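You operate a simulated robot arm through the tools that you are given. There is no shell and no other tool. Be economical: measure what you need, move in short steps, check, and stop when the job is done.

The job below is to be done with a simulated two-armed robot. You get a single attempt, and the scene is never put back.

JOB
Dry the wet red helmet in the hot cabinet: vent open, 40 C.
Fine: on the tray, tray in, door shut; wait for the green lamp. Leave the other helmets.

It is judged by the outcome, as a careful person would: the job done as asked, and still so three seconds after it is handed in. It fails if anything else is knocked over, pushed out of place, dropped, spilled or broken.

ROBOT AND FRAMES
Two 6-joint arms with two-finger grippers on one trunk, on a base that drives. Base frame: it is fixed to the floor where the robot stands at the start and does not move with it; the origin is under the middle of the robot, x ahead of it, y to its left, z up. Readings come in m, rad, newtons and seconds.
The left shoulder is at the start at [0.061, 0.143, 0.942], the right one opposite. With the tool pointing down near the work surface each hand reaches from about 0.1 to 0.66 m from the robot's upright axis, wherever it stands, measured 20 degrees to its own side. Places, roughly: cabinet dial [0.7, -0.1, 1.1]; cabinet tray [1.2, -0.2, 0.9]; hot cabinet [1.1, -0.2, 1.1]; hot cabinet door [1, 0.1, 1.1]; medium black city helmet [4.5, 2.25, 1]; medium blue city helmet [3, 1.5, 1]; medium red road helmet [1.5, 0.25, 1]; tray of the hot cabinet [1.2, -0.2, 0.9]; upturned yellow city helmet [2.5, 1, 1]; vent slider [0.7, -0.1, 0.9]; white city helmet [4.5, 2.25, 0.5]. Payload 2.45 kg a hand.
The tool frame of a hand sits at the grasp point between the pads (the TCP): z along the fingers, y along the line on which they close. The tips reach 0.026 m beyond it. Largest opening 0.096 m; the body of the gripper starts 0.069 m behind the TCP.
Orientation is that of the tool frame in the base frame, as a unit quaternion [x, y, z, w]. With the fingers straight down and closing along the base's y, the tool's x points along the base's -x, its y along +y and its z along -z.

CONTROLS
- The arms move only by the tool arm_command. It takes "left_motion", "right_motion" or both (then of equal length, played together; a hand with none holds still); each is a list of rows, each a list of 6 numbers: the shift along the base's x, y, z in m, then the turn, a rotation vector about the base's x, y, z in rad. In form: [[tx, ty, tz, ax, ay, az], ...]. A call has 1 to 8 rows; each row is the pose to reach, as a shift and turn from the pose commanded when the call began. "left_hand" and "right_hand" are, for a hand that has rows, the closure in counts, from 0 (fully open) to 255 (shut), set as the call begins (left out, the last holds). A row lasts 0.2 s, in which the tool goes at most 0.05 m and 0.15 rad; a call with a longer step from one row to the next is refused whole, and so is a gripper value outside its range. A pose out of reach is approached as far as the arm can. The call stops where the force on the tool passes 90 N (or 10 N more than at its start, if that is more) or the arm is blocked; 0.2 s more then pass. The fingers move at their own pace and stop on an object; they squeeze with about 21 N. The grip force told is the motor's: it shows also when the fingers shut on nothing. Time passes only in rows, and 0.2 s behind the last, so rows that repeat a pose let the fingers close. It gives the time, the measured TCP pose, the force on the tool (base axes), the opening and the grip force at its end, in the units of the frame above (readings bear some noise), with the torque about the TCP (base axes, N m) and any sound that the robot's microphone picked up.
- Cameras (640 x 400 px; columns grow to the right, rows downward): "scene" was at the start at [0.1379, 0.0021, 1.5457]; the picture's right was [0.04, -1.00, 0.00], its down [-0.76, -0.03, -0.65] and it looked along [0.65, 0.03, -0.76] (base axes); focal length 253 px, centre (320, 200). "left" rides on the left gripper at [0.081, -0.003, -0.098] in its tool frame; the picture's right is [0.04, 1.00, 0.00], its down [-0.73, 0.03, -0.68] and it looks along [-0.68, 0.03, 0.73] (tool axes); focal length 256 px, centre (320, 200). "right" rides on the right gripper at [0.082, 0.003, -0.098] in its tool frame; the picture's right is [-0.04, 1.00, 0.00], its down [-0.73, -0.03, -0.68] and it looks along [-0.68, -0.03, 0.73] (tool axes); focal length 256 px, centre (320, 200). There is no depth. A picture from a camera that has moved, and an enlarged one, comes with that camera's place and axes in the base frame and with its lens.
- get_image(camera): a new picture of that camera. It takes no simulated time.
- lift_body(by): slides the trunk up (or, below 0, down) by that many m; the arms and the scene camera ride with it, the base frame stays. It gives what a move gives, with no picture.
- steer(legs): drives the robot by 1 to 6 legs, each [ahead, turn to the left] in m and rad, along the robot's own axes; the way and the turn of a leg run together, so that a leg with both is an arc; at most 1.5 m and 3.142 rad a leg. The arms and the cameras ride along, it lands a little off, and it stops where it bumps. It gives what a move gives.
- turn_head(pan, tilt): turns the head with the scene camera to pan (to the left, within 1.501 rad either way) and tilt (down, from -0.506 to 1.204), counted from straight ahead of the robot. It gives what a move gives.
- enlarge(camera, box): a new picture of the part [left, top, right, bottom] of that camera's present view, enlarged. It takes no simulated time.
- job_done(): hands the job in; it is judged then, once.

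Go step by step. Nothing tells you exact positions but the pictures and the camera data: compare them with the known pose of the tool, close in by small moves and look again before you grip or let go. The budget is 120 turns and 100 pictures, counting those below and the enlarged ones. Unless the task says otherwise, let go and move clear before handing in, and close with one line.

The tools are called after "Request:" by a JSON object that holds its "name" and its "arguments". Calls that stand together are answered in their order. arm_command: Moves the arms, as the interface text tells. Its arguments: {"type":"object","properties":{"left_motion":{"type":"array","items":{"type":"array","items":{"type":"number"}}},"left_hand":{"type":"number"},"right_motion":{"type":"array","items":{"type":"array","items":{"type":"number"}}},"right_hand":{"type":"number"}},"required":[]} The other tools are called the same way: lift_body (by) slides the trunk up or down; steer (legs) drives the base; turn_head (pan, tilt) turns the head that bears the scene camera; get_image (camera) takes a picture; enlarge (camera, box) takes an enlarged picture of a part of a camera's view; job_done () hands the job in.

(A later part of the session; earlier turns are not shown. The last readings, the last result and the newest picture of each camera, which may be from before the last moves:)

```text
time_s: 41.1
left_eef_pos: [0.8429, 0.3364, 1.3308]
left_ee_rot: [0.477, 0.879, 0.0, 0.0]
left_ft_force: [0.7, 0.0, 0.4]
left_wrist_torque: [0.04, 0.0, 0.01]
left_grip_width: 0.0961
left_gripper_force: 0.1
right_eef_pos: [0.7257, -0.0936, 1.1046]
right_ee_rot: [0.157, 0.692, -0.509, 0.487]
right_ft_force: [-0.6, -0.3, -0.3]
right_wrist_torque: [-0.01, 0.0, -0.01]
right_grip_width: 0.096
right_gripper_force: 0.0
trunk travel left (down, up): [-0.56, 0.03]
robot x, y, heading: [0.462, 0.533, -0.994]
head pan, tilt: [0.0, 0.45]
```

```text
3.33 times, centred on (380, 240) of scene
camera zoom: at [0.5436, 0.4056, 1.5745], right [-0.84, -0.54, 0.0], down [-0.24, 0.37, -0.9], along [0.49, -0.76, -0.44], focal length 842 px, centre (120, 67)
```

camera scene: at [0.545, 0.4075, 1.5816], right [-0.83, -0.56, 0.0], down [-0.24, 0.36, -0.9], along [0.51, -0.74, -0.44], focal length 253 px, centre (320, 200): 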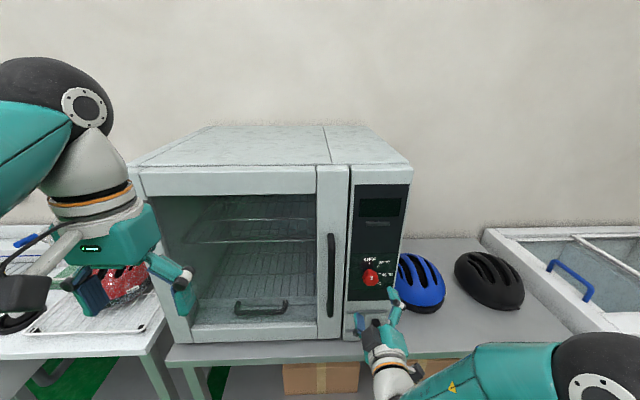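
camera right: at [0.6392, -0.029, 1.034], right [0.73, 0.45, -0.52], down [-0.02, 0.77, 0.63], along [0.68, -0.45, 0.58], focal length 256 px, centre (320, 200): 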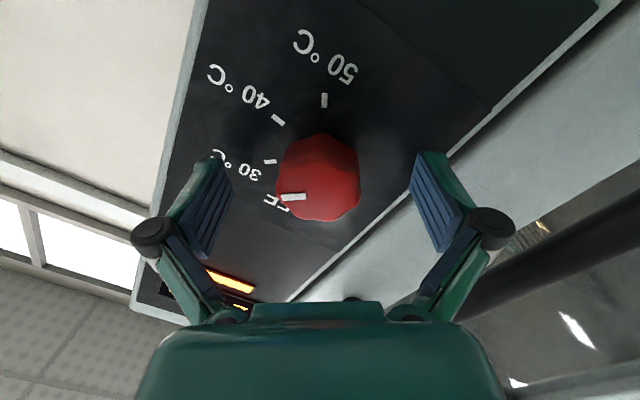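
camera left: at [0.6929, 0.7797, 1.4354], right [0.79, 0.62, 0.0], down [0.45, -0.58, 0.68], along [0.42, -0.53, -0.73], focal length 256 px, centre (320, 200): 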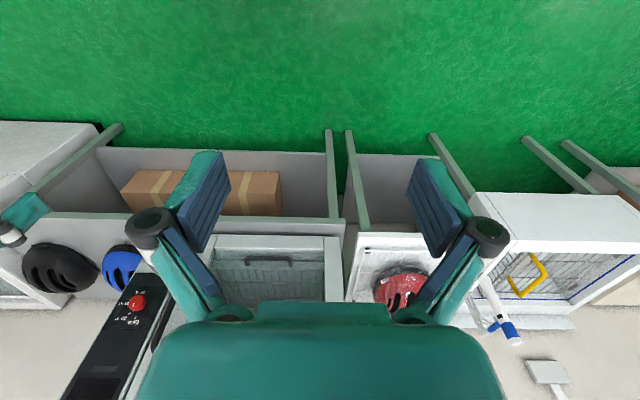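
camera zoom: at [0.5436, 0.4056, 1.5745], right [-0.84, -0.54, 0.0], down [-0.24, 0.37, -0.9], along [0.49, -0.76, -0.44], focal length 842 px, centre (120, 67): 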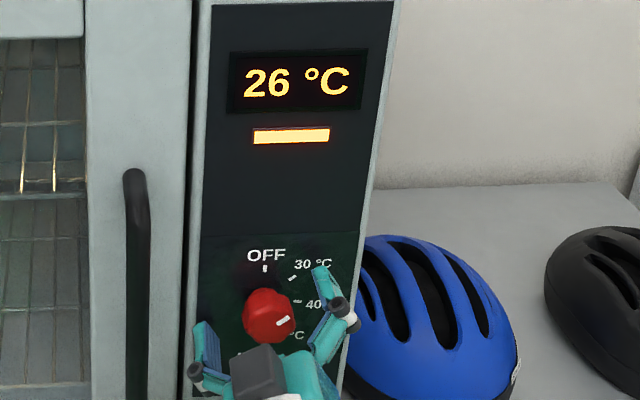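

Foreshortening considered, the knob sits at 30 °C (display lit at 26 °C, amber lamp). Regrip and turn the second 50°.

Request:
{"name": "arm_command", "arguments": {"right_motion": [[0, 0, 0, 0, 0, 0], [0, 0, 0, 0, 0, 0], [0, 0, 0, 0, 0, 0], [0, 0, 0, 0, 0, 0]], "right_hand": 255}}

Request:
{"name": "arm_command", "arguments": {"right_motion": [[0, 0, 0, 0.0814, -0.12, 0], [0, 0, 0, 0.163, -0.24, 0], [0, 0, 0, 0.244, -0.36, 0], [0, 0, 0, 0.326, -0.48, 0], [0, 0, 0, 0.407, -0.6, 0], [0, 0, 0, 0.488, -0.72, 0], [0, 0, 0, 0.488, -0.72, 0]]}}

Request:
{"name": "arm_command", "arguments": {"right_motion": [[0, 0, 0, 0, 0, 0], [0, 0, 0, 0, 0, 0], [0, 0, 0, 0, 0, 0]], "right_hand": 0}}

Request:
{"name": "arm_command", "arguments": {"right_motion": [[-0.02, 0.03, 0, 0, 0, 0], [-0.036, 0.053, 0, 0, 0, 0], [-0.036, 0.053, 0, 0, 0, 0]]}}

Request:
{"name": "get_image", "arguments": {"camera": "right"}}

Request:
{"name": "enlarge", "arguments": {"camera": "scene", "box": [340, 220, 420, 340]}}

```text
time_s: 42.1
left_eef_pos: [0.8421, 0.3395, 1.3317]
left_ee_rot: [0.477, 0.879, 0.0, 0.001]
left_ft_force: [0.3, -0.7, 0.1]
left_wrist_torque: [0.02, 0.01, -0.01]
left_grip_width: 0.0961
left_gripper_force: 0.1
right_eef_pos: [0.7248, -0.0911, 1.1025]
right_ee_rot: [0.159, 0.692, -0.507, 0.489]
right_ft_force: [-8.3, 18.2, -5.4]
right_wrist_torque: [-0.1, -0.19, 0.01]
right_grip_width: 0.0406
right_gripper_force: 45.0
trunk travel left (down, up): [-0.56, 0.03]
robot x, y, heading: [0.4606, 0.5349, -1.001]
head pan, tilt: [0.0, 0.45]
```

```text
time_s: 43.7
left_eef_pos: [0.8393, 0.3382, 1.3325]
left_ee_rot: [0.477, 0.879, 0.0, 0.002]
left_ft_force: [-0.2, -0.3, -0.2]
left_wrist_torque: [0.0, 0.03, -0.02]
left_grip_width: 0.096
left_gripper_force: 0.1
right_eef_pos: [0.7224, -0.0929, 1.1036]
right_ee_rot: [0.439, 0.574, -0.244, 0.647]
right_ft_force: [-21.1, 11.1, -6.7]
right_wrist_torque: [0.35, 0.23, -0.5]
right_grip_width: 0.0405
right_gripper_force: 44.9
trunk travel left (down, up): [-0.56, 0.03]
robot x, y, heading: [0.4636, 0.5338, -0.999]
head pan, tilt: [0.0, 0.45]
```

```text
time_s: 44.5
left_eef_pos: [0.8423, 0.336, 1.331]
left_ee_rot: [0.477, 0.879, 0.0, 0.0]
left_ft_force: [-0.4, -0.7, 0.5]
left_wrist_torque: [0.0, 0.01, -0.01]
left_grip_width: 0.096
left_gripper_force: 0.0
right_eef_pos: [0.7258, -0.0922, 1.1028]
right_ee_rot: [0.437, 0.576, -0.243, 0.647]
right_ft_force: [-0.1, 0.0, -0.1]
right_wrist_torque: [0.0, 0.01, -0.03]
right_grip_width: 0.0962
right_gripper_force: 0.0
trunk travel left (down, up): [-0.56, 0.03]
robot x, y, heading: [0.4627, 0.5355, -0.993]
head pan, tilt: [0.0, 0.45]
```

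```text
time_s: 45.3
left_eef_pos: [0.843, 0.3362, 1.3327]
left_ee_rot: [0.476, 0.879, 0.001, 0.0]
left_ft_force: [0.4, -0.3, 0.4]
left_wrist_torque: [0.02, -0.01, 0.03]
left_grip_width: 0.096
left_gripper_force: 0.1
right_eef_pos: [0.6893, -0.0415, 1.1028]
right_ee_rot: [0.434, 0.576, -0.241, 0.649]
right_ft_force: [-0.4, -0.5, 0.2]
right_wrist_torque: [0.01, -0.03, 0.01]
right_grip_width: 0.0959
right_gripper_force: 0.1
trunk travel left (down, up): [-0.56, 0.03]
robot x, y, heading: [0.4596, 0.5336, -0.998]
head pan, tilt: [0.0, 0.45]
```

```text
67 pictures are left
camera right: at [0.6565, 0.0593, 1.0292], right [0.8, 0.5, 0.32], down [-0.55, 0.42, 0.72], along [0.22, -0.76, 0.61], focal length 256 px, centre (320, 200)
```

right: 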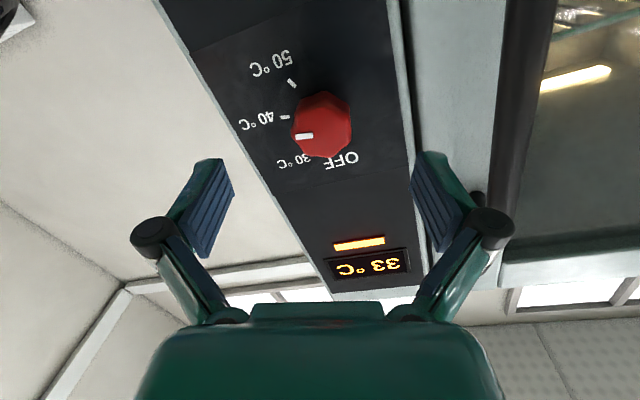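

```text
3.33 times, centred on (380, 280) of scene
camera zoom: at [0.5438, 0.4054, 1.5745], right [-0.84, -0.54, 0.0], down [-0.24, 0.37, -0.9], along [0.49, -0.76, -0.44], focal length 842 px, centre (120, -67)
```

zoom: 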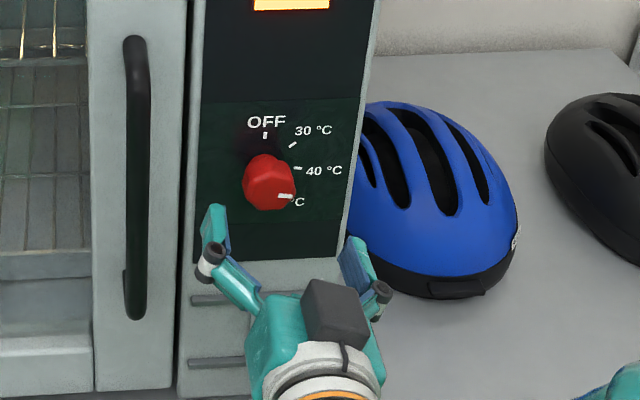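

The pointer is at 40 °C and the display is climbing (33). Next the vent slider: I raise the right hand out of the view to inspect it.

Request:
{"name": "arm_command", "arguments": {"right_motion": [[-0.01, 0.01, 0.05, -0.08, 0.12, 0], [-0.02, 0.02, 0.1, -0.16, 0.24, 0], [-0.03, 0.03, 0.14, -0.168, 0.248, 0], [-0.03, 0.03, 0.14, -0.168, 0.248, 0]]}}

Request:
{"name": "enlarge", "arguments": {"camera": "scene", "box": [330, 290, 420, 350]}}

```text
refused: row 1 steps farther than a row can; nothing moved
```

```text
6.67 times, centred on (375, 320) of scene
camera zoom: at [0.5438, 0.4054, 1.5745], right [-0.84, -0.54, 0.0], down [-0.24, 0.37, -0.9], along [0.49, -0.76, -0.44], focal length 1685 px, centre (-47, -600)
```

zoom: 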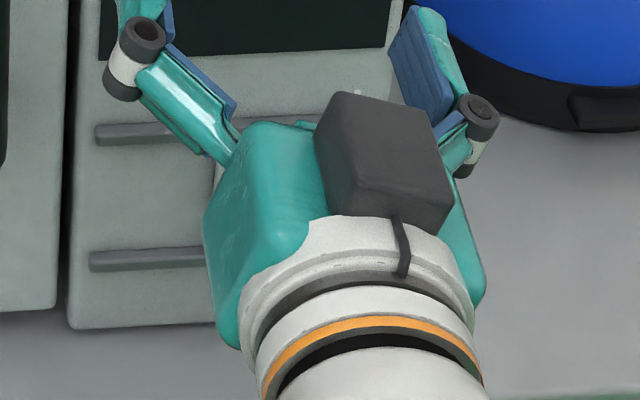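

Request:
{"name": "arm_command", "arguments": {"right_motion": [[-0.01, 0.01, 0.04, -0.08, 0.12, 0], [-0.02, 0.02, 0.08, -0.16, 0.24, 0], [-0.03, 0.03, 0.12, -0.168, 0.248, 0], [-0.03, 0.03, 0.15, -0.168, 0.248, 0], [-0.03, 0.03, 0.15, -0.168, 0.248, 0]]}}

Request:
{"name": "enlarge", "arguments": {"camera": "scene", "box": [330, 290, 420, 350]}}

Request:
{"name": "get_image", "arguments": {"camera": "scene"}}

```text
time_s: 46.5
left_eef_pos: [0.8441, 0.3367, 1.3307]
left_ee_rot: [0.477, 0.879, 0.001, -0.001]
left_ft_force: [-0.1, 0.4, -0.1]
left_wrist_torque: [0.02, -0.03, 0.0]
left_grip_width: 0.0961
left_gripper_force: 0.0
right_eef_pos: [0.6598, -0.008, 1.2524]
right_ee_rot: [0.346, 0.629, -0.341, 0.606]
right_ft_force: [0.4, -0.7, 0.2]
right_wrist_torque: [0.0, -0.01, 0.01]
right_grip_width: 0.096
right_gripper_force: 0.0
trunk travel left (down, up): [-0.56, 0.03]
robot x, y, heading: [0.4616, 0.539, -1.004]
head pan, tilt: [0.0, 0.45]
```

```text
6.67 times, centred on (375, 320) of scene
camera zoom: at [0.5436, 0.4055, 1.5745], right [-0.84, -0.54, 0.0], down [-0.24, 0.37, -0.9], along [0.49, -0.76, -0.44], focal length 1685 px, centre (-47, -600)
```

zoom: 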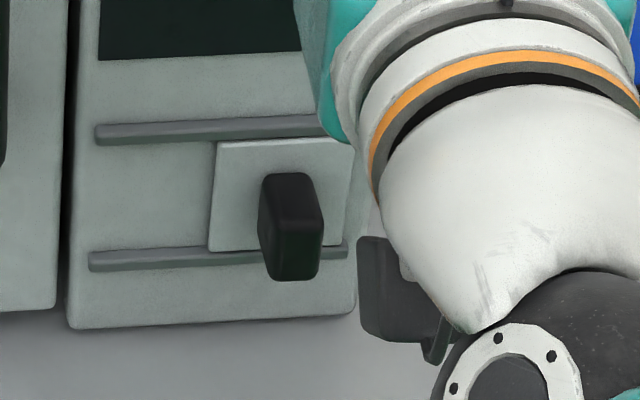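

```text
63 pictures are left
camera scene: at [0.5436, 0.4055, 1.5745], right [-0.84, -0.54, 0.0], down [-0.24, 0.37, -0.9], along [0.49, -0.76, -0.44], focal length 253 px, centre (320, 200)
```

scene: 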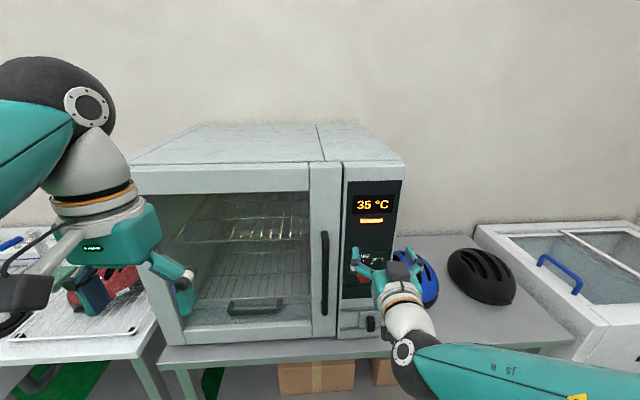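

The plate at the right end of the track has no openings showing elsewhere, so the vent is beneath it and it opens by sliding left. Knob at about (0.697, -0.112, 0.912). I lower the trunk so that the hand can work there.

Request:
{"name": "lift_body", "arguments": {"by": -0.2}}

Request:
{"name": "arm_command", "arguments": {"right_motion": [[-0.006, -0.004, -0.04, 0, 0, 0], [-0.012, -0.008, -0.08, 0, 0, 0], [-0.018, -0.012, -0.12, 0, 0, 0], [-0.023, -0.016, -0.14, 0, 0, 0], [-0.023, -0.016, -0.14, 0, 0, 0]]}}

Request:
{"name": "get_image", "arguments": {"camera": "scene"}}

Request:
{"name": "get_image", "arguments": {"camera": "right"}}

```text
time_s: 48.7
left_eef_pos: [0.842, 0.3372, 1.1317]
left_ee_rot: [0.477, 0.879, 0.0, 0.0]
left_ft_force: [-0.7, 0.5, 0.5]
left_wrist_torque: [0.05, 0.0, 0.01]
left_grip_width: 0.096
left_gripper_force: 0.0
right_eef_pos: [0.6599, -0.0091, 1.0519]
right_ee_rot: [0.346, 0.629, -0.341, 0.607]
right_ft_force: [0.0, -0.1, 0.4]
right_wrist_torque: [0.0, -0.04, 0.0]
right_grip_width: 0.0959
right_gripper_force: 0.0
trunk travel left (down, up): [-0.36, 0.23]
robot x, y, heading: [0.4612, 0.5365, -0.998]
head pan, tilt: [0.0, 0.45]
```

```text
time_s: 49.9
left_eef_pos: [0.8434, 0.3368, 1.1313]
left_ee_rot: [0.478, 0.879, 0.0, 0.001]
left_ft_force: [0.3, 0.5, 0.0]
left_wrist_torque: [0.02, 0.01, 0.0]
left_grip_width: 0.096
left_gripper_force: 0.0
right_eef_pos: [0.6445, -0.0137, 0.9162]
right_ee_rot: [0.347, 0.629, -0.342, 0.606]
right_ft_force: [0.2, 0.3, -0.2]
right_wrist_torque: [0.01, 0.01, -0.01]
right_grip_width: 0.096
right_gripper_force: 0.0
right hand out of reach, approached as far as the arm can: row 4, 5
trunk travel left (down, up): [-0.36, 0.23]
robot x, y, heading: [0.4616, 0.534, -0.998]
head pan, tilt: [0.0, 0.45]
```

```text
62 pictures are left
camera scene: at [0.5435, 0.4058, 1.3745], right [-0.84, -0.54, 0.0], down [-0.24, 0.37, -0.9], along [0.49, -0.76, -0.44], focal length 253 px, centre (320, 200)
```

scene: 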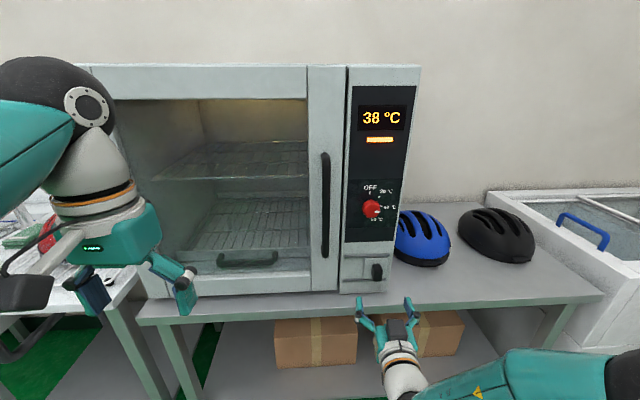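

```text
61 pictures are left
camera right: at [0.5939, 0.0735, 0.8374], right [0.85, 0.52, 0.03], down [-0.36, 0.55, 0.76], along [0.38, -0.66, 0.65], focal length 256 px, centre (320, 200)
```

right: 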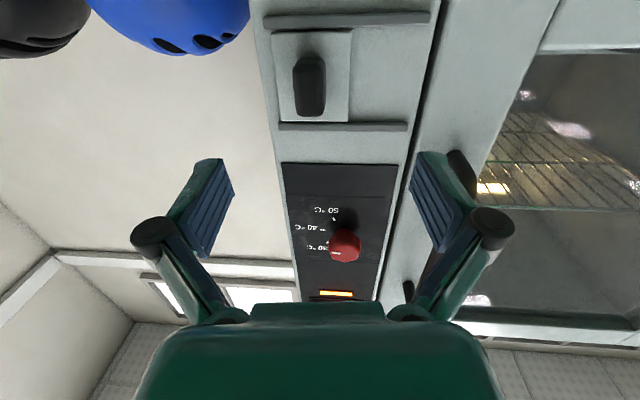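

Slider knob triangulated at (0.703, -0.128, 0.90): 16 mm right, 16 mm lower, 0.127 m ahead. I use the base and trunk for the sideways and down corrections, then advance.

Request:
{"name": "steer", "arguments": {"legs": [[0, -0.022]]}}

Request:
{"name": "lift_body", "arguments": {"by": -0.014}}

Request:
{"name": "arm_command", "arguments": {"right_motion": [[0.014, -0.0207, 0, 0, 0, 0], [0.028, -0.0414, 0, 0, 0, 0], [0.042, -0.062, 0, 0, 0, 0], [0.042, -0.062, 0, 0, 0, 0]]}}

Request:
{"name": "get_image", "arguments": {"camera": "right"}}

Request:
{"name": "enlarge", "arguments": {"camera": "scene", "box": [330, 240, 430, 340]}}

```text
time_s: 50.6
left_eef_pos: [0.8382, 0.3292, 1.1322]
left_ee_rot: [0.487, 0.873, 0.001, 0.0]
left_ft_force: [0.5, 0.4, 0.3]
left_wrist_torque: [-0.03, 0.01, 0.01]
left_grip_width: 0.096
left_gripper_force: 0.1
right_eef_pos: [0.6319, -0.0204, 0.9177]
right_ee_rot: [0.355, 0.626, -0.349, 0.6]
right_ft_force: [0.2, -0.1, -0.3]
right_wrist_torque: [0.02, -0.02, -0.02]
right_grip_width: 0.0959
right_gripper_force: 0.1
trunk travel left (down, up): [-0.36, 0.23]
robot x, y, heading: [0.464, 0.5372, -1.019]
head pan, tilt: [0.0, 0.45]
```

```text
time_s: 51.2
left_eef_pos: [0.8389, 0.3288, 1.1171]
left_ee_rot: [0.488, 0.873, 0.0, 0.0]
left_ft_force: [0.3, -0.3, 0.1]
left_wrist_torque: [-0.01, -0.01, 0.01]
left_grip_width: 0.0959
left_gripper_force: 0.2
right_eef_pos: [0.6319, -0.0187, 0.9029]
right_ee_rot: [0.355, 0.625, -0.349, 0.601]
right_ft_force: [0.4, -0.3, 0.1]
right_wrist_torque: [0.03, 0.0, 0.0]
right_grip_width: 0.0961
right_gripper_force: 0.1
trunk travel left (down, up): [-0.346, 0.244]
robot x, y, heading: [0.4653, 0.5364, -1.023]
head pan, tilt: [0.0, 0.45]
```

```text
time_s: 52.2
left_eef_pos: [0.8387, 0.3278, 1.1168]
left_ee_rot: [0.488, 0.873, 0.0, 0.001]
left_ft_force: [-0.2, 0.1, -0.2]
left_wrist_torque: [0.0, 0.0, 0.01]
left_grip_width: 0.0959
left_gripper_force: 0.1
right_eef_pos: [0.6766, -0.0793, 0.9038]
right_ee_rot: [0.359, 0.625, -0.352, 0.597]
right_ft_force: [0.0, 0.1, -0.5]
right_wrist_torque: [-0.02, 0.03, 0.03]
right_grip_width: 0.096
right_gripper_force: 0.0
right hand out of reach, approached as far as the arm can: row 3, 4
trunk travel left (down, up): [-0.346, 0.244]
robot x, y, heading: [0.4639, 0.5341, -1.018]
head pan, tilt: [0.0, 0.45]
```

```text
60 pictures are left
camera right: at [0.6289, 0.0111, 0.8254], right [0.87, 0.49, 0.03], down [-0.34, 0.55, 0.76], along [0.36, -0.67, 0.65], focal length 256 px, centre (320, 200)
```

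right: 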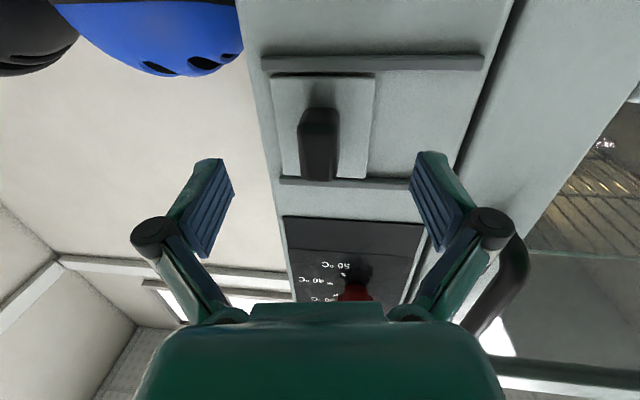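

```text
4.00 times, centred on (380, 290) of scene
camera zoom: at [0.5418, 0.4047, 1.3606], right [-0.85, -0.52, 0.0], down [-0.23, 0.37, -0.9], along [0.47, -0.77, -0.44], focal length 1011 px, centre (80, -160)
```

zoom: 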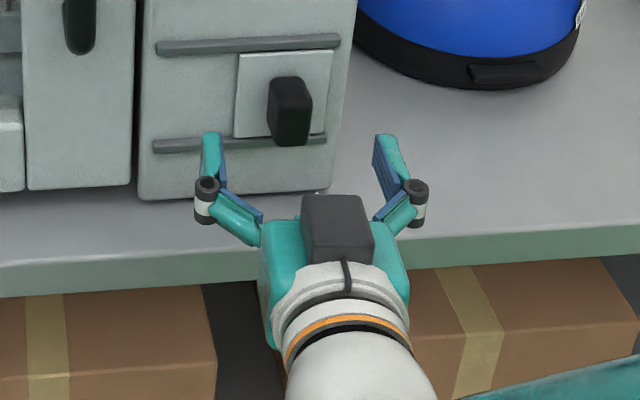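

The knob is between the fingers laterally; I advance a further 0.04 m and close on it.

Request:
{"name": "arm_command", "arguments": {"right_motion": [[0.011, -0.0166, 0, 0, 0, 0], [0.0224, -0.0331, 0, 0, 0, 0], [0.0224, -0.0331, 0, 0, 0, 0]]}}

Request:
{"name": "get_image", "arguments": {"camera": "right"}}

```text
time_s: 53.0
left_eef_pos: [0.8386, 0.3275, 1.1181]
left_ee_rot: [0.487, 0.873, 0.0, 0.001]
left_ft_force: [-1.2, 0.2, 0.4]
left_wrist_torque: [0.02, -0.02, 0.02]
left_grip_width: 0.0962
left_gripper_force: 0.0
right_eef_pos: [0.7012, -0.1129, 0.9038]
right_ee_rot: [0.359, 0.625, -0.351, 0.598]
right_ft_force: [0.4, 0.7, 0.3]
right_wrist_torque: [0.0, -0.01, 0.03]
right_grip_width: 0.096
right_gripper_force: 0.1
trunk travel left (down, up): [-0.346, 0.244]
robot x, y, heading: [0.4621, 0.5379, -1.023]
head pan, tilt: [0.0, 0.45]
```

```text
58 pictures are left
camera right: at [0.6533, -0.0215, 0.8259], right [0.87, 0.49, 0.03], down [-0.34, 0.55, 0.76], along [0.36, -0.67, 0.65], focal length 256 px, centre (320, 200)
```

right: 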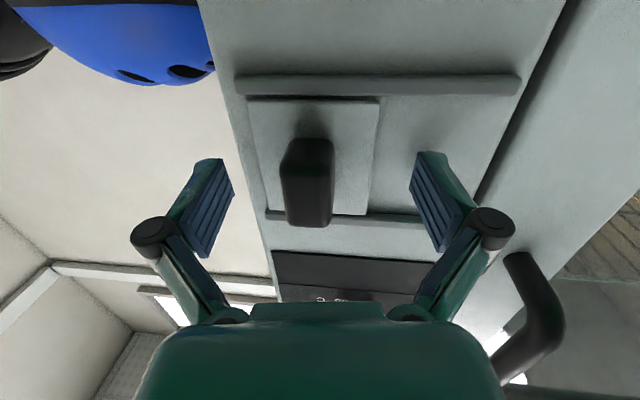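

Knob is level with the TCP. Close, then slide left along the panel.

Request:
{"name": "arm_command", "arguments": {"right_motion": [[0, 0, 0, 0, 0, 0], [0, 0, 0, 0, 0, 0], [0, 0, 0, 0, 0, 0], [0, 0, 0, 0, 0, 0]], "right_hand": 255}}

Request:
{"name": "arm_command", "arguments": {"right_motion": [[0.0124, 0.0084, 0, 0, 0, 0], [0.0248, 0.0168, 0, 0, 0, 0], [0.0372, 0.0253, 0, 0, 0, 0], [0.0497, 0.0337, 0, 0, 0, 0], [0.0497, 0.0337, 0, 0, 0, 0]]}}

Request:
{"name": "get_image", "arguments": {"camera": "right"}}

Request:
{"name": "enlarge", "arguments": {"camera": "scene", "box": [330, 240, 430, 340]}}

```text
time_s: 54.0
left_eef_pos: [0.8366, 0.3325, 1.1191]
left_ee_rot: [0.488, 0.873, -0.002, 0.002]
left_ft_force: [1.1, 0.5, -0.1]
left_wrist_torque: [-0.02, -0.01, 0.03]
left_grip_width: 0.096
left_gripper_force: 0.0
right_eef_pos: [0.7032, -0.1051, 0.9051]
right_ee_rot: [0.356, 0.628, -0.349, 0.597]
right_ft_force: [-4.0, 42.0, -5.6]
right_wrist_torque: [0.2, -1.04, 1.12]
right_grip_width: 0.0458
right_gripper_force: 45.2
trunk travel left (down, up): [-0.346, 0.244]
robot x, y, heading: [0.4626, 0.5383, -1.02]
head pan, tilt: [0.0, 0.45]
```

```text
time_s: 55.2
left_eef_pos: [0.8356, 0.3321, 1.1191]
left_ee_rot: [0.488, 0.873, -0.003, 0.002]
left_ft_force: [-0.4, 0.3, 0.4]
left_wrist_torque: [-0.02, 0.0, 0.01]
left_grip_width: 0.0961
left_gripper_force: 0.0
right_eef_pos: [0.7482, -0.0723, 0.9043]
right_ee_rot: [0.353, 0.628, -0.347, 0.601]
right_ft_force: [-25.0, 37.1, -8.0]
right_wrist_torque: [0.66, -1.06, 0.78]
right_grip_width: 0.0456
right_gripper_force: 45.4
trunk travel left (down, up): [-0.346, 0.244]
robot x, y, heading: [0.4659, 0.5349, -1.018]
head pan, tilt: [0.0, 0.45]
```

```text
57 pictures are left
camera right: at [0.6982, 0.0167, 0.8264], right [0.86, 0.51, 0.03], down [-0.35, 0.55, 0.76], along [0.37, -0.66, 0.65], focal length 256 px, centre (320, 200)
```

right: 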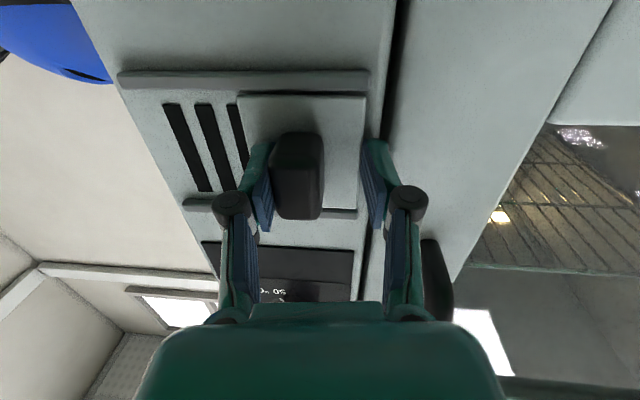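

```text
4.00 times, centred on (380, 290) of scene
camera zoom: at [0.5387, 0.4091, 1.3612], right [-0.85, -0.52, 0.0], down [-0.23, 0.37, -0.9], along [0.47, -0.77, -0.43], focal length 1011 px, centre (80, -160)
```

zoom: 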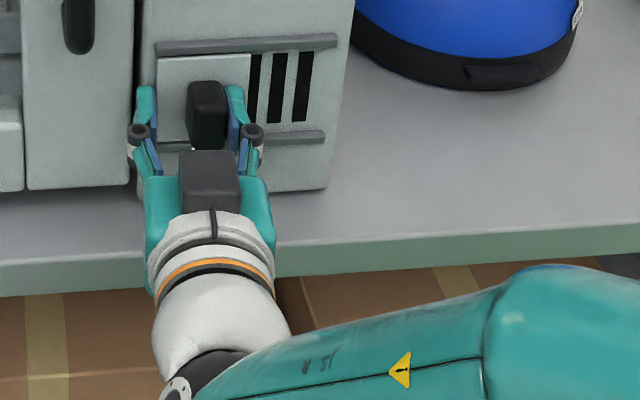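

Three vent slots are open; the plate is nearly at the left end. A small extra push, then release and back out.

Request:
{"name": "arm_command", "arguments": {"right_motion": [[0.0066, 0.0045, 0, 0, 0, 0], [0.0083, 0.0056, 0, 0, 0, 0], [0.0083, 0.0056, 0, 0, 0, 0]]}}

Request:
{"name": "arm_command", "arguments": {"right_motion": [[0, 0, 0, 0, 0, 0], [0, 0, 0, 0, 0, 0], [0, 0, 0, 0, 0, 0]], "right_hand": 0}}

Request:
{"name": "arm_command", "arguments": {"right_motion": [[-0.0168, 0.0248, 0, 0, 0, 0], [-0.0337, 0.0497, 0, 0, 0, 0], [-0.05, 0.074, 0, 0, 0, 0], [-0.05, 0.074, 0, 0, 0, 0]]}}

Request:
{"name": "get_image", "arguments": {"camera": "right"}}

Request:
{"name": "get_image", "arguments": {"camera": "scene"}}

```text
time_s: 56.0
left_eef_pos: [0.8324, 0.3304, 1.1194]
left_ee_rot: [0.487, 0.873, -0.001, 0.003]
left_ft_force: [0.3, 0.6, 0.7]
left_wrist_torque: [-0.03, 0.03, -0.03]
left_grip_width: 0.0959
left_gripper_force: 0.1
right_eef_pos: [0.7497, -0.0728, 0.9054]
right_ee_rot: [0.36, 0.622, -0.352, 0.599]
right_ft_force: [-53.8, 19.1, -7.1]
right_wrist_torque: [-0.58, 0.2, 0.93]
right_grip_width: 0.0464
right_gripper_force: 45.4
trunk travel left (down, up): [-0.346, 0.244]
robot x, y, heading: [0.4608, 0.5386, -1.018]
head pan, tilt: [0.0, 0.45]
```

```text
time_s: 56.8
left_eef_pos: [0.8378, 0.3273, 1.1183]
left_ee_rot: [0.487, 0.873, 0.0, 0.0]
left_ft_force: [0.1, 0.1, -1.0]
left_wrist_torque: [0.01, -0.01, 0.01]
left_grip_width: 0.0962
left_gripper_force: 0.1
right_eef_pos: [0.7579, -0.0729, 0.904]
right_ee_rot: [0.354, 0.625, -0.349, 0.601]
right_ft_force: [1.1, 0.3, 0.7]
right_wrist_torque: [0.04, 0.01, -0.02]
right_grip_width: 0.0957
right_gripper_force: 0.1
trunk travel left (down, up): [-0.346, 0.244]
robot x, y, heading: [0.4619, 0.5372, -1.021]
head pan, tilt: [0.0, 0.45]
```

```text
time_s: 57.8
left_eef_pos: [0.8387, 0.3278, 1.1177]
left_ee_rot: [0.486, 0.874, 0.0, 0.0]
left_ft_force: [0.4, 0.2, 0.3]
left_wrist_torque: [-0.01, -0.01, -0.02]
left_grip_width: 0.0963
left_gripper_force: 0.0
right_eef_pos: [0.7071, 0.0033, 0.9043]
right_ee_rot: [0.356, 0.625, -0.35, 0.6]
right_ft_force: [-0.5, 0.4, 1.1]
right_wrist_torque: [0.04, 0.0, 0.02]
right_grip_width: 0.0958
right_gripper_force: 0.1
trunk travel left (down, up): [-0.346, 0.244]
robot x, y, heading: [0.4618, 0.5336, -1.018]
head pan, tilt: [0.0, 0.45]
```

```text
55 pictures are left
camera right: at [0.6594, 0.0919, 0.8257], right [0.86, 0.5, 0.03], down [-0.35, 0.55, 0.76], along [0.36, -0.67, 0.65], focal length 256 px, centre (320, 200)
```

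right: 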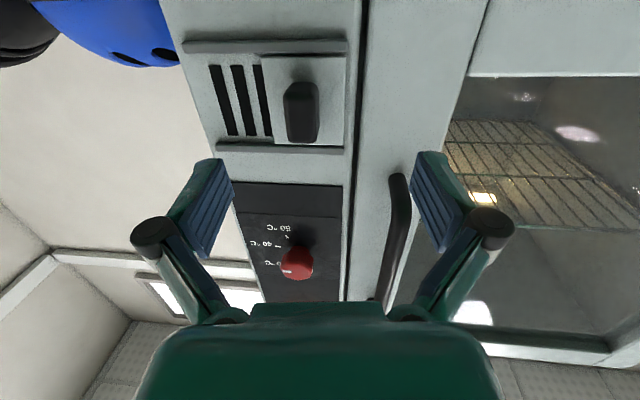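

```text
54 pictures are left
camera scene: at [0.542, 0.4046, 1.3605], right [-0.85, -0.52, 0.0], down [-0.23, 0.37, -0.9], along [0.47, -0.77, -0.44], focal length 253 px, centre (320, 200)
```

scene: 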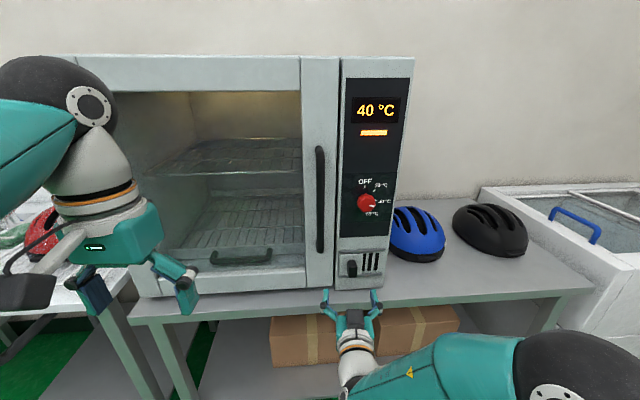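

Vent fully open, dial at 40, display 40 °C. Next the door: I raise the trunk, pull the left hand back out of the door's sweep, and bring the right hand in front of the handle (bar near (0.81, -0.035), z 0.98–1.22).

Request:
{"name": "lift_body", "arguments": {"by": 0.19}}

Request:
{"name": "arm_command", "arguments": {"left_motion": [[-0.0168, 0.0248, 0.02, 0, 0, 0], [-0.0337, 0.0397, 0.04, 0, 0, 0], [-0.05, 0.064, 0.06, 0, 0, 0], [-0.067, 0.089, 0.08, 0, 0, 0], [-0.084, 0.114, 0.1, 0, 0, 0], [-0.084, 0.114, 0.1, 0, 0, 0]], "right_motion": [[0.0124, 0.009, 0, 0, 0, 0], [0.0248, 0.018, 0, 0, 0, 0], [0.0372, 0.027, 0, 0, 0, 0], [0.05, 0.0364, 0, 0, 0, 0], [0.053, 0.0364, 0, 0, 0, 0], [0.053, 0.0364, 0, 0, 0, 0]]}}

Request:
{"name": "get_image", "arguments": {"camera": "right"}}

Request:
{"name": "get_image", "arguments": {"camera": "scene"}}

```text
time_s: 59.9
left_eef_pos: [0.838, 0.3275, 1.3086]
left_ee_rot: [0.487, 0.873, 0.0, 0.0]
left_ft_force: [0.3, -0.5, -1.0]
left_wrist_torque: [-0.01, -0.01, 0.03]
left_grip_width: 0.0962
left_gripper_force: 0.1
right_eef_pos: [0.7081, 0.0012, 1.0955]
right_ee_rot: [0.356, 0.625, -0.35, 0.6]
right_ft_force: [0.0, -0.1, 0.1]
right_wrist_torque: [0.0, -0.03, -0.03]
right_grip_width: 0.096
right_gripper_force: 0.0
trunk travel left (down, up): [-0.536, 0.054]
robot x, y, heading: [0.4628, 0.5351, -1.02]
head pan, tilt: [0.0, 0.45]
```

```text
time_s: 61.3
left_eef_pos: [0.7559, 0.4104, 1.3067]
left_ee_rot: [0.487, 0.873, -0.001, 0.0]
left_ft_force: [0.2, -0.5, 0.1]
left_wrist_torque: [0.02, 0.03, -0.01]
left_grip_width: 0.0962
left_gripper_force: 0.0
left hand out of reach, approached as far as the arm can: row 1, 2, 3, 4, 5, 6
right_eef_pos: [0.7609, 0.0388, 1.0952]
right_ee_rot: [0.356, 0.625, -0.35, 0.6]
right_ft_force: [-0.1, 0.3, 1.4]
right_wrist_torque: [0.02, -0.01, -0.02]
right_grip_width: 0.0961
right_gripper_force: 0.1
trunk travel left (down, up): [-0.536, 0.054]
robot x, y, heading: [0.4631, 0.5371, -1.019]
head pan, tilt: [0.0, 0.45]
```

```text
53 pictures are left
camera right: at [0.712, 0.1281, 1.0162], right [0.86, 0.5, 0.03], down [-0.35, 0.55, 0.76], along [0.36, -0.67, 0.65], focal length 256 px, centre (320, 200)
```

right: 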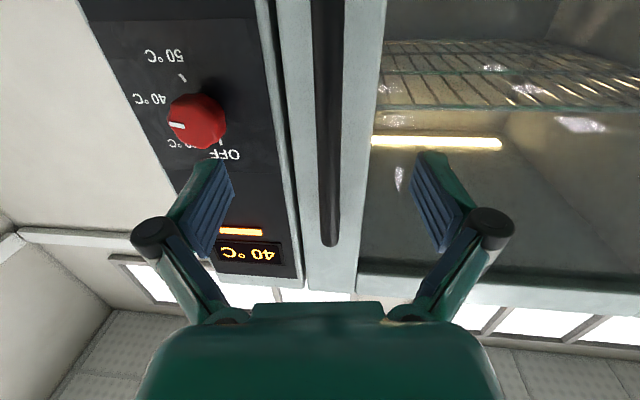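

```text
52 pictures are left
camera scene: at [0.542, 0.4046, 1.5505], right [-0.85, -0.52, 0.0], down [-0.23, 0.37, -0.9], along [0.47, -0.77, -0.44], focal length 253 px, centre (320, 200)
```

scene: 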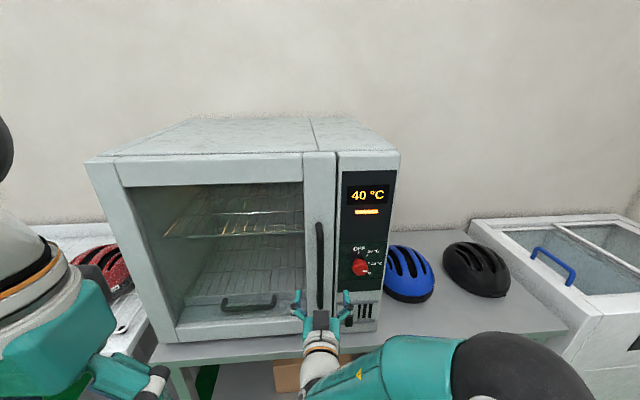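

The bar is centred between the fingers. Advance 0.09 m and close.

Request:
{"name": "arm_command", "arguments": {"right_motion": [[0.0168, -0.0248, 0, 0, 0, 0], [0.0337, -0.0497, 0, 0, 0, 0], [0.0505, -0.0745, 0, 0, 0, 0], [0.0505, -0.0745, 0, 0, 0, 0]]}}

Request:
{"name": "get_image", "arguments": {"camera": "right"}}

```text
time_s: 62.3
left_eef_pos: [0.7568, 0.4115, 1.3054]
left_ee_rot: [0.487, 0.873, -0.002, 0.001]
left_ft_force: [0.3, 1.1, 0.0]
left_wrist_torque: [0.02, 0.0, -0.01]
left_grip_width: 0.0959
left_gripper_force: 0.0
right_eef_pos: [0.8096, -0.0365, 1.0919]
right_ee_rot: [0.355, 0.625, -0.349, 0.601]
right_ft_force: [-0.5, 0.0, 0.2]
right_wrist_torque: [0.01, 0.0, -0.01]
right_grip_width: 0.096
right_gripper_force: 0.1
trunk travel left (down, up): [-0.536, 0.054]
robot x, y, heading: [0.4592, 0.5363, -1.02]
head pan, tilt: [0.0, 0.45]
```

```text
51 pictures are left
camera right: at [0.7615, 0.0526, 1.0143], right [0.86, 0.5, 0.03], down [-0.35, 0.55, 0.76], along [0.36, -0.66, 0.65], focal length 256 px, centre (320, 200)
```

right: 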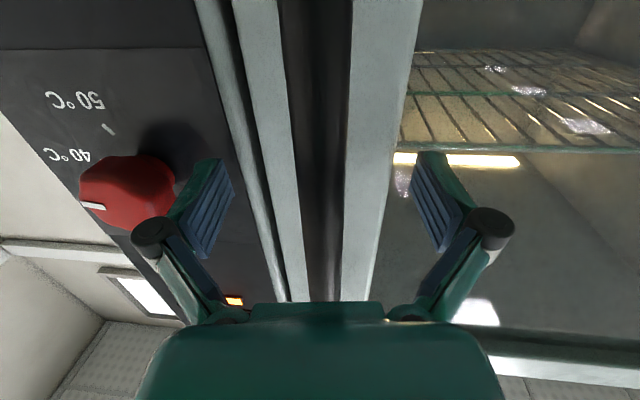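

The bar is between the fingers; close on it (the dial still reads 40).

Request:
{"name": "arm_command", "arguments": {"right_motion": [[0, 0, 0, 0, 0, 0], [0, 0, 0, 0, 0, 0], [0, 0, 0, 0, 0, 0], [0, 0, 0, 0, 0, 0]], "right_hand": 255}}

```text
time_s: 63.3
left_eef_pos: [0.7586, 0.4162, 1.3059]
left_ee_rot: [0.487, 0.873, -0.004, 0.0]
left_ft_force: [1.3, 0.6, -0.4]
left_wrist_torque: [-0.04, 0.02, 0.02]
left_grip_width: 0.0959
left_gripper_force: 0.0
right_eef_pos: [0.8199, -0.0277, 1.0917]
right_ee_rot: [0.346, 0.631, -0.345, 0.602]
right_ft_force: [20.0, 35.4, -8.6]
right_wrist_torque: [-0.01, -0.15, 1.32]
right_grip_width: 0.0554
right_gripper_force: 20.9
trunk travel left (down, up): [-0.536, 0.054]
robot x, y, heading: [0.462, 0.538, -1.025]
head pan, tilt: [0.0, 0.45]
```

Request:
{"name": "get_image", "arguments": {"camera": "right"}}

Request:
{"name": "enlarge", "arguments": {"camera": "scene", "box": [270, 220, 370, 360]}}

```text
50 pictures are left
camera right: at [0.7673, 0.0612, 1.0144], right [0.85, 0.52, 0.02], down [-0.35, 0.55, 0.76], along [0.38, -0.66, 0.65], focal length 256 px, centre (320, 200)
```

right: 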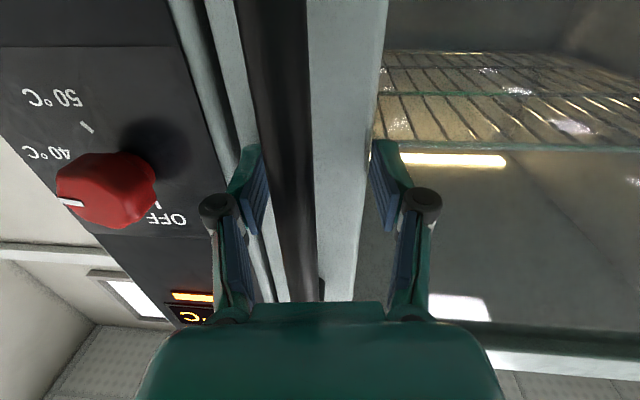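

```text
2.86 times, centred on (320, 290) of scene
camera zoom: at [0.5456, 0.4104, 1.5507], right [-0.85, -0.52, 0.0], down [-0.23, 0.37, -0.9], along [0.47, -0.77, -0.43], focal length 722 px, centre (320, -57)
```

zoom: 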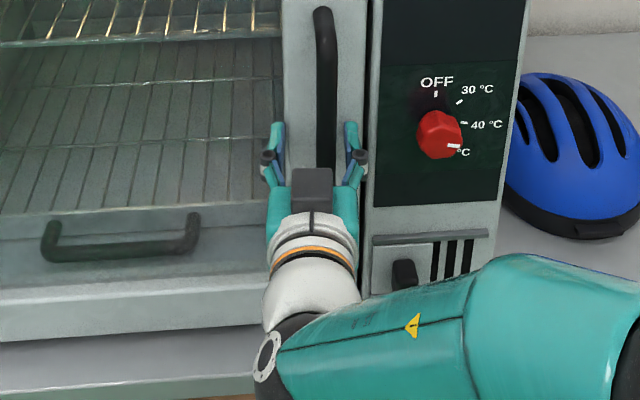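

The left fingertip is caught on the door stile, since I'm too deep. Open, back off 25 mm, recentre and close again.

Request:
{"name": "arm_command", "arguments": {"right_motion": [[0, 0, 0, 0, 0, 0], [0, 0, 0, 0, 0, 0], [-0.0084, 0.0124, 0, 0, 0, 0], [-0.0148, 0.0217, 0, 0, 0, 0], [-0.0148, 0.0217, 0, 0, 0, 0]], "right_hand": 0}}

Request:
{"name": "arm_command", "arguments": {"right_motion": [[0, 0, 0, 0, 0, 0], [0, 0, 0, 0, 0, 0], [0, 0, 0, 0, 0, 0], [0, 0, 0, 0, 0, 0], [0, 0, 0, 0, 0, 0]], "right_hand": 255}}

Request:
{"name": "get_image", "arguments": {"camera": "right"}}

```text
time_s: 64.5
left_eef_pos: [0.7563, 0.4101, 1.3045]
left_ee_rot: [0.487, 0.873, -0.002, 0.0]
left_ft_force: [-0.5, 0.0, 0.3]
left_wrist_torque: [0.01, -0.02, -0.01]
left_grip_width: 0.096
left_gripper_force: 0.1
right_eef_pos: [0.7961, -0.0154, 1.0928]
right_ee_rot: [0.356, 0.625, -0.349, 0.601]
right_ft_force: [0.2, -1.3, 0.1]
right_wrist_torque: [-0.02, -0.03, 0.01]
right_grip_width: 0.096
right_gripper_force: 0.0
trunk travel left (down, up): [-0.536, 0.054]
robot x, y, heading: [0.4611, 0.5364, -1.02]
head pan, tilt: [0.0, 0.45]
```

```text
time_s: 65.7
left_eef_pos: [0.7579, 0.4117, 1.305]
left_ee_rot: [0.487, 0.873, -0.002, 0.0]
left_ft_force: [-0.3, 0.2, -0.3]
left_wrist_torque: [-0.03, 0.01, -0.04]
left_grip_width: 0.0961
left_gripper_force: 0.0
right_eef_pos: [0.7979, -0.0134, 1.0924]
right_ee_rot: [0.355, 0.626, -0.349, 0.601]
right_ft_force: [8.3, 6.4, 0.6]
right_wrist_torque: [0.44, -0.66, 0.11]
right_grip_width: 0.0169
right_gripper_force: 42.0
trunk travel left (down, up): [-0.536, 0.054]
robot x, y, heading: [0.4608, 0.5353, -1.024]
head pan, tilt: [0.0, 0.45]
```

```text
48 pictures are left
camera right: at [0.7488, 0.076, 1.0151], right [0.86, 0.5, 0.03], down [-0.35, 0.55, 0.76], along [0.36, -0.66, 0.65], focal length 256 px, centre (320, 200)
```

right: 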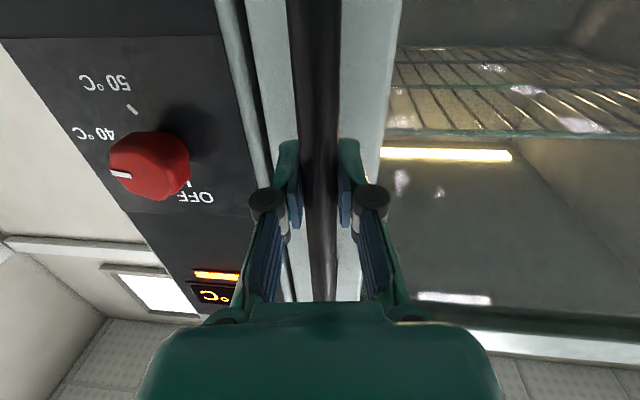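

Handle gripped (17 mm bar). The arm would have no room to pull from here, so I release, drive back 0.13 m, reach out again and regrip.

Request:
{"name": "arm_command", "arguments": {"right_motion": [[0, 0, 0, 0, 0, 0], [0, 0, 0, 0, 0, 0], [0, 0, 0, 0, 0, 0]], "right_hand": 0}}

Request:
{"name": "steer", "arguments": {"legs": [[-0.13, 0]]}}

Request:
{"name": "arm_command", "arguments": {"right_motion": [[0.0183, -0.028, 0, 0, 0, 0], [0.0365, -0.056, 0, 0, 0, 0], [0.054, -0.0838, 0, 0, 0, 0], [0.054, -0.0838, 0, 0, 0, 0]]}}

Request:
{"name": "get_image", "arguments": {"camera": "right"}}

```text
time_s: 66.5
left_eef_pos: [0.7563, 0.4102, 1.3052]
left_ee_rot: [0.487, 0.873, -0.001, 0.001]
left_ft_force: [-0.1, 0.4, -0.6]
left_wrist_torque: [0.0, 0.02, 0.01]
left_grip_width: 0.0959
left_gripper_force: 0.0
right_eef_pos: [0.7965, -0.0147, 1.0932]
right_ee_rot: [0.355, 0.626, -0.349, 0.6]
right_ft_force: [-0.3, -0.6, -0.2]
right_wrist_torque: [0.01, 0.04, -0.01]
right_grip_width: 0.0958
right_gripper_force: 0.0
trunk travel left (down, up): [-0.536, 0.054]
robot x, y, heading: [0.4602, 0.5337, -1.022]
head pan, tilt: [0.0, 0.45]
```

```text
time_s: 67.8
left_eef_pos: [0.6865, 0.5245, 1.307]
left_ee_rot: [0.486, 0.874, -0.001, 0.001]
left_ft_force: [-0.7, 1.0, 0.4]
left_wrist_torque: [-0.04, -0.03, -0.01]
left_grip_width: 0.0961
left_gripper_force: 0.1
right_eef_pos: [0.7278, 0.0963, 1.0943]
right_ee_rot: [0.355, 0.626, -0.349, 0.6]
right_ft_force: [0.1, 0.7, 1.0]
right_wrist_torque: [0.03, 0.02, 0.01]
right_grip_width: 0.0962
right_gripper_force: 0.0
trunk travel left (down, up): [-0.536, 0.054]
robot x, y, heading: [0.3959, 0.646, -1.017]
head pan, tilt: [0.0, 0.45]
```

```text
time_s: 68.8
left_eef_pos: [0.6892, 0.5229, 1.3058]
left_ee_rot: [0.486, 0.874, -0.001, 0.001]
left_ft_force: [0.4, 0.7, -0.1]
left_wrist_torque: [-0.03, -0.03, 0.01]
left_grip_width: 0.0961
left_gripper_force: 0.0
right_eef_pos: [0.7833, 0.0106, 1.0956]
right_ee_rot: [0.355, 0.625, -0.349, 0.601]
right_ft_force: [0.7, -0.1, -0.8]
right_wrist_torque: [0.01, -0.03, 0.04]
right_grip_width: 0.0959
right_gripper_force: 0.1
trunk travel left (down, up): [-0.536, 0.054]
robot x, y, heading: [0.3967, 0.6427, -1.012]
head pan, tilt: [0.0, 0.45]
```

```text
47 pictures are left
camera right: at [0.7341, 0.1013, 1.0167], right [0.86, 0.5, 0.03], down [-0.35, 0.55, 0.76], along [0.36, -0.66, 0.65], focal length 256 px, centre (320, 200)
```

right: 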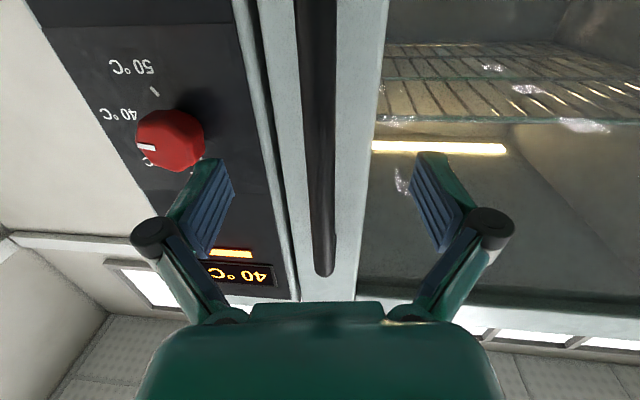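

Another 28 mm forward to the proven grip point, and close.

Request:
{"name": "arm_command", "arguments": {"right_motion": [[0.0147, -0.0246, 0, 0, 0, 0], [0.0147, -0.0246, 0, 0, 0, 0]]}}

Request:
{"name": "arm_command", "arguments": {"right_motion": [[0, 0, 0, 0, 0, 0], [0, 0, 0, 0, 0, 0], [0, 0, 0, 0, 0, 0], [0, 0, 0, 0, 0, 0], [0, 0, 0, 0, 0, 0]], "right_hand": 255}}

Request:
{"name": "arm_command", "arguments": {"right_motion": [[-0.0104, 0.021, 0, 0, 0, -0.03], [-0.0208, 0.0419, 0, 0, 0, -0.06], [-0.0374, 0.0858, 0, 0, 0, -0.12], [-0.0493, 0.1311, 0, 0, 0, -0.18]]}}

Request:
{"name": "get_image", "arguments": {"camera": "scene"}}

```text
time_s: 69.4
left_eef_pos: [0.688, 0.5217, 1.3075]
left_ee_rot: [0.486, 0.874, -0.001, 0.0]
left_ft_force: [-0.3, -0.8, 1.0]
left_wrist_torque: [-0.01, 0.0, -0.06]
left_grip_width: 0.0957
left_gripper_force: 0.0
right_eef_pos: [0.7981, -0.011, 1.0942]
right_ee_rot: [0.356, 0.625, -0.35, 0.601]
right_ft_force: [0.1, 0.6, 0.3]
right_wrist_torque: [0.02, -0.02, -0.02]
right_grip_width: 0.0959
right_gripper_force: 0.0
trunk travel left (down, up): [-0.536, 0.054]
robot x, y, heading: [0.395, 0.6444, -1.022]
head pan, tilt: [0.0, 0.45]
```

```text
time_s: 70.6
left_eef_pos: [0.6884, 0.5224, 1.3065]
left_ee_rot: [0.486, 0.874, -0.001, 0.001]
left_ft_force: [-0.4, -0.4, 0.8]
left_wrist_torque: [-0.01, 0.03, -0.01]
left_grip_width: 0.096
left_gripper_force: 0.1
right_eef_pos: [0.7981, -0.0134, 1.0937]
right_ee_rot: [0.356, 0.625, -0.349, 0.601]
right_ft_force: [-4.4, -2.5, -0.5]
right_wrist_torque: [0.29, -0.47, -0.06]
right_grip_width: 0.0163
right_gripper_force: 42.2
trunk travel left (down, up): [-0.536, 0.054]
robot x, y, heading: [0.3948, 0.6459, -1.024]
head pan, tilt: [0.0, 0.45]
```

```text
time_s: 71.6
left_eef_pos: [0.6863, 0.5206, 1.3071]
left_ee_rot: [0.486, 0.874, 0.0, 0.002]
left_ft_force: [-0.2, 0.5, 0.2]
left_wrist_torque: [0.01, -0.01, 0.02]
left_grip_width: 0.0959
left_gripper_force: 0.1
right_eef_pos: [0.745, 0.1171, 1.0926]
right_ee_rot: [0.413, 0.591, -0.402, 0.564]
right_ft_force: [-21.7, -3.2, -11.1]
right_wrist_torque: [0.26, -0.5, 0.13]
right_grip_width: 0.0168
right_gripper_force: 42.4
trunk travel left (down, up): [-0.536, 0.054]
robot x, y, heading: [0.3927, 0.6474, -1.02]
head pan, tilt: [0.0, 0.45]
```

```text
46 pictures are left
camera scene: at [0.4712, 0.5142, 1.5505], right [-0.85, -0.52, 0.0], down [-0.23, 0.37, -0.9], along [0.47, -0.77, -0.43], focal length 253 px, centre (320, 200)
```

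scene: 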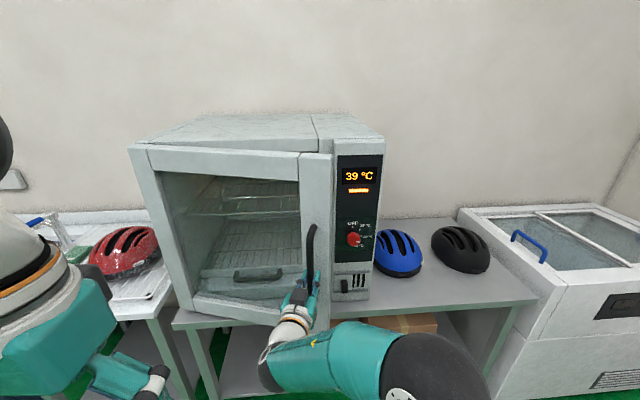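

The door is opening smoothly (about 17°). Continue along the arc.

Request:
{"name": "arm_command", "arguments": {"right_motion": [[-0.009, 0.0455, 0, 0, 0, -0.06], [-0.0135, 0.091, 0, 0, 0, -0.12], [-0.013, 0.137, 0, 0, 0, -0.18], [-0.013, 0.137, 0, 0, 0, -0.18]]}}

Request:
{"name": "get_image", "arguments": {"camera": "scene"}}

```text
time_s: 72.2
left_eef_pos: [0.6966, 0.5188, 1.3038]
left_ee_rot: [0.487, 0.873, -0.002, -0.002]
left_ft_force: [-1.2, -0.6, 0.4]
left_wrist_torque: [0.11, -0.12, 0.02]
left_grip_width: 0.0957
left_gripper_force: 0.1
right_eef_pos: [0.7377, 0.1464, 1.0936]
right_ee_rot: [0.445, 0.567, -0.428, 0.545]
right_ft_force: [83.8, 13.6, 3.8]
right_wrist_torque: [0.81, 0.19, 0.38]
right_grip_width: 0.0199
right_gripper_force: 44.4
trunk travel left (down, up): [-0.536, 0.054]
robot x, y, heading: [0.3945, 0.6449, -1.019]
head pan, tilt: [0.0, 0.45]
stopped in row 2 (right hand): the force on the tool passed its limit at 99 N (the readings are from after the stop); the commanded pose is now the measured one
```

```text
45 pictures are left
camera scene: at [0.4845, 0.5115, 1.5495], right [-0.85, -0.52, 0.0], down [-0.23, 0.37, -0.9], along [0.47, -0.77, -0.44], focal length 253 px, centre (320, 200)
```

scene: 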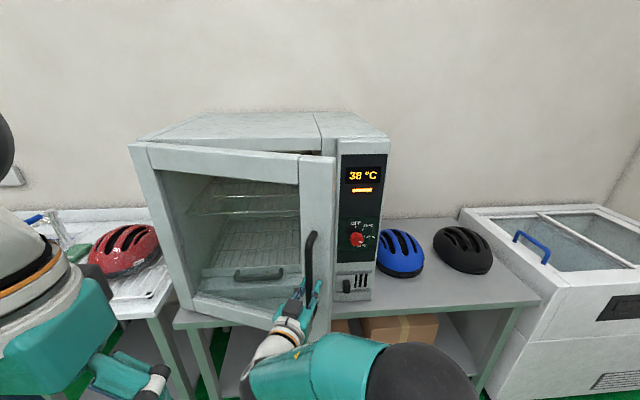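

The side load built up near 25°, so I release the handle, back out, and will then push the door further from its inner edge.

Request:
{"name": "arm_command", "arguments": {"right_motion": [[0, 0, 0, 0, 0, 0], [0, 0, 0, 0, 0, 0], [0, 0, 0, 0, 0, 0], [-0.008, 0.035, 0, 0, 0, 0], [-0.017, 0.07, 0, 0, 0, 0], [-0.017, 0.07, 0, 0, 0, 0]], "right_hand": 0}}

Request:
{"name": "get_image", "arguments": {"camera": "scene"}}

```text
time_s: 73.4
left_eef_pos: [0.696, 0.5189, 1.3048]
left_ee_rot: [0.486, 0.874, -0.002, -0.003]
left_ft_force: [-1.3, -0.5, -0.5]
left_wrist_torque: [0.1, -0.1, -0.01]
left_grip_width: 0.0962
left_gripper_force: 0.1
right_eef_pos: [0.6987, 0.1538, 1.0781]
right_ee_rot: [0.472, 0.553, -0.445, 0.522]
right_ft_force: [68.2, 10.2, -3.0]
right_wrist_torque: [1.05, 0.42, 0.02]
right_grip_width: 0.0965
right_gripper_force: 0.4
trunk travel left (down, up): [-0.536, 0.054]
robot x, y, heading: [0.3949, 0.6428, -1.021]
head pan, tilt: [0.0, 0.45]
stopped in row 5 (right hand): the force on the tool passed its limit at 98 N (the readings are from after the stop); the commanded pose is now the measured one
```

```text
44 pictures are left
camera scene: at [0.4823, 0.5118, 1.5494], right [-0.85, -0.52, 0.0], down [-0.23, 0.37, -0.9], along [0.47, -0.77, -0.44], focal length 253 px, centre (320, 200)
```

scene: 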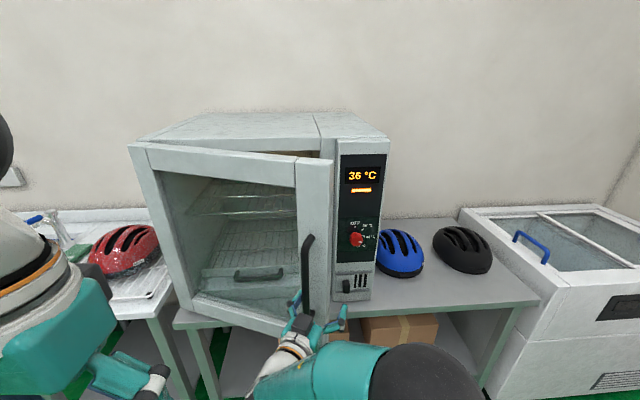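

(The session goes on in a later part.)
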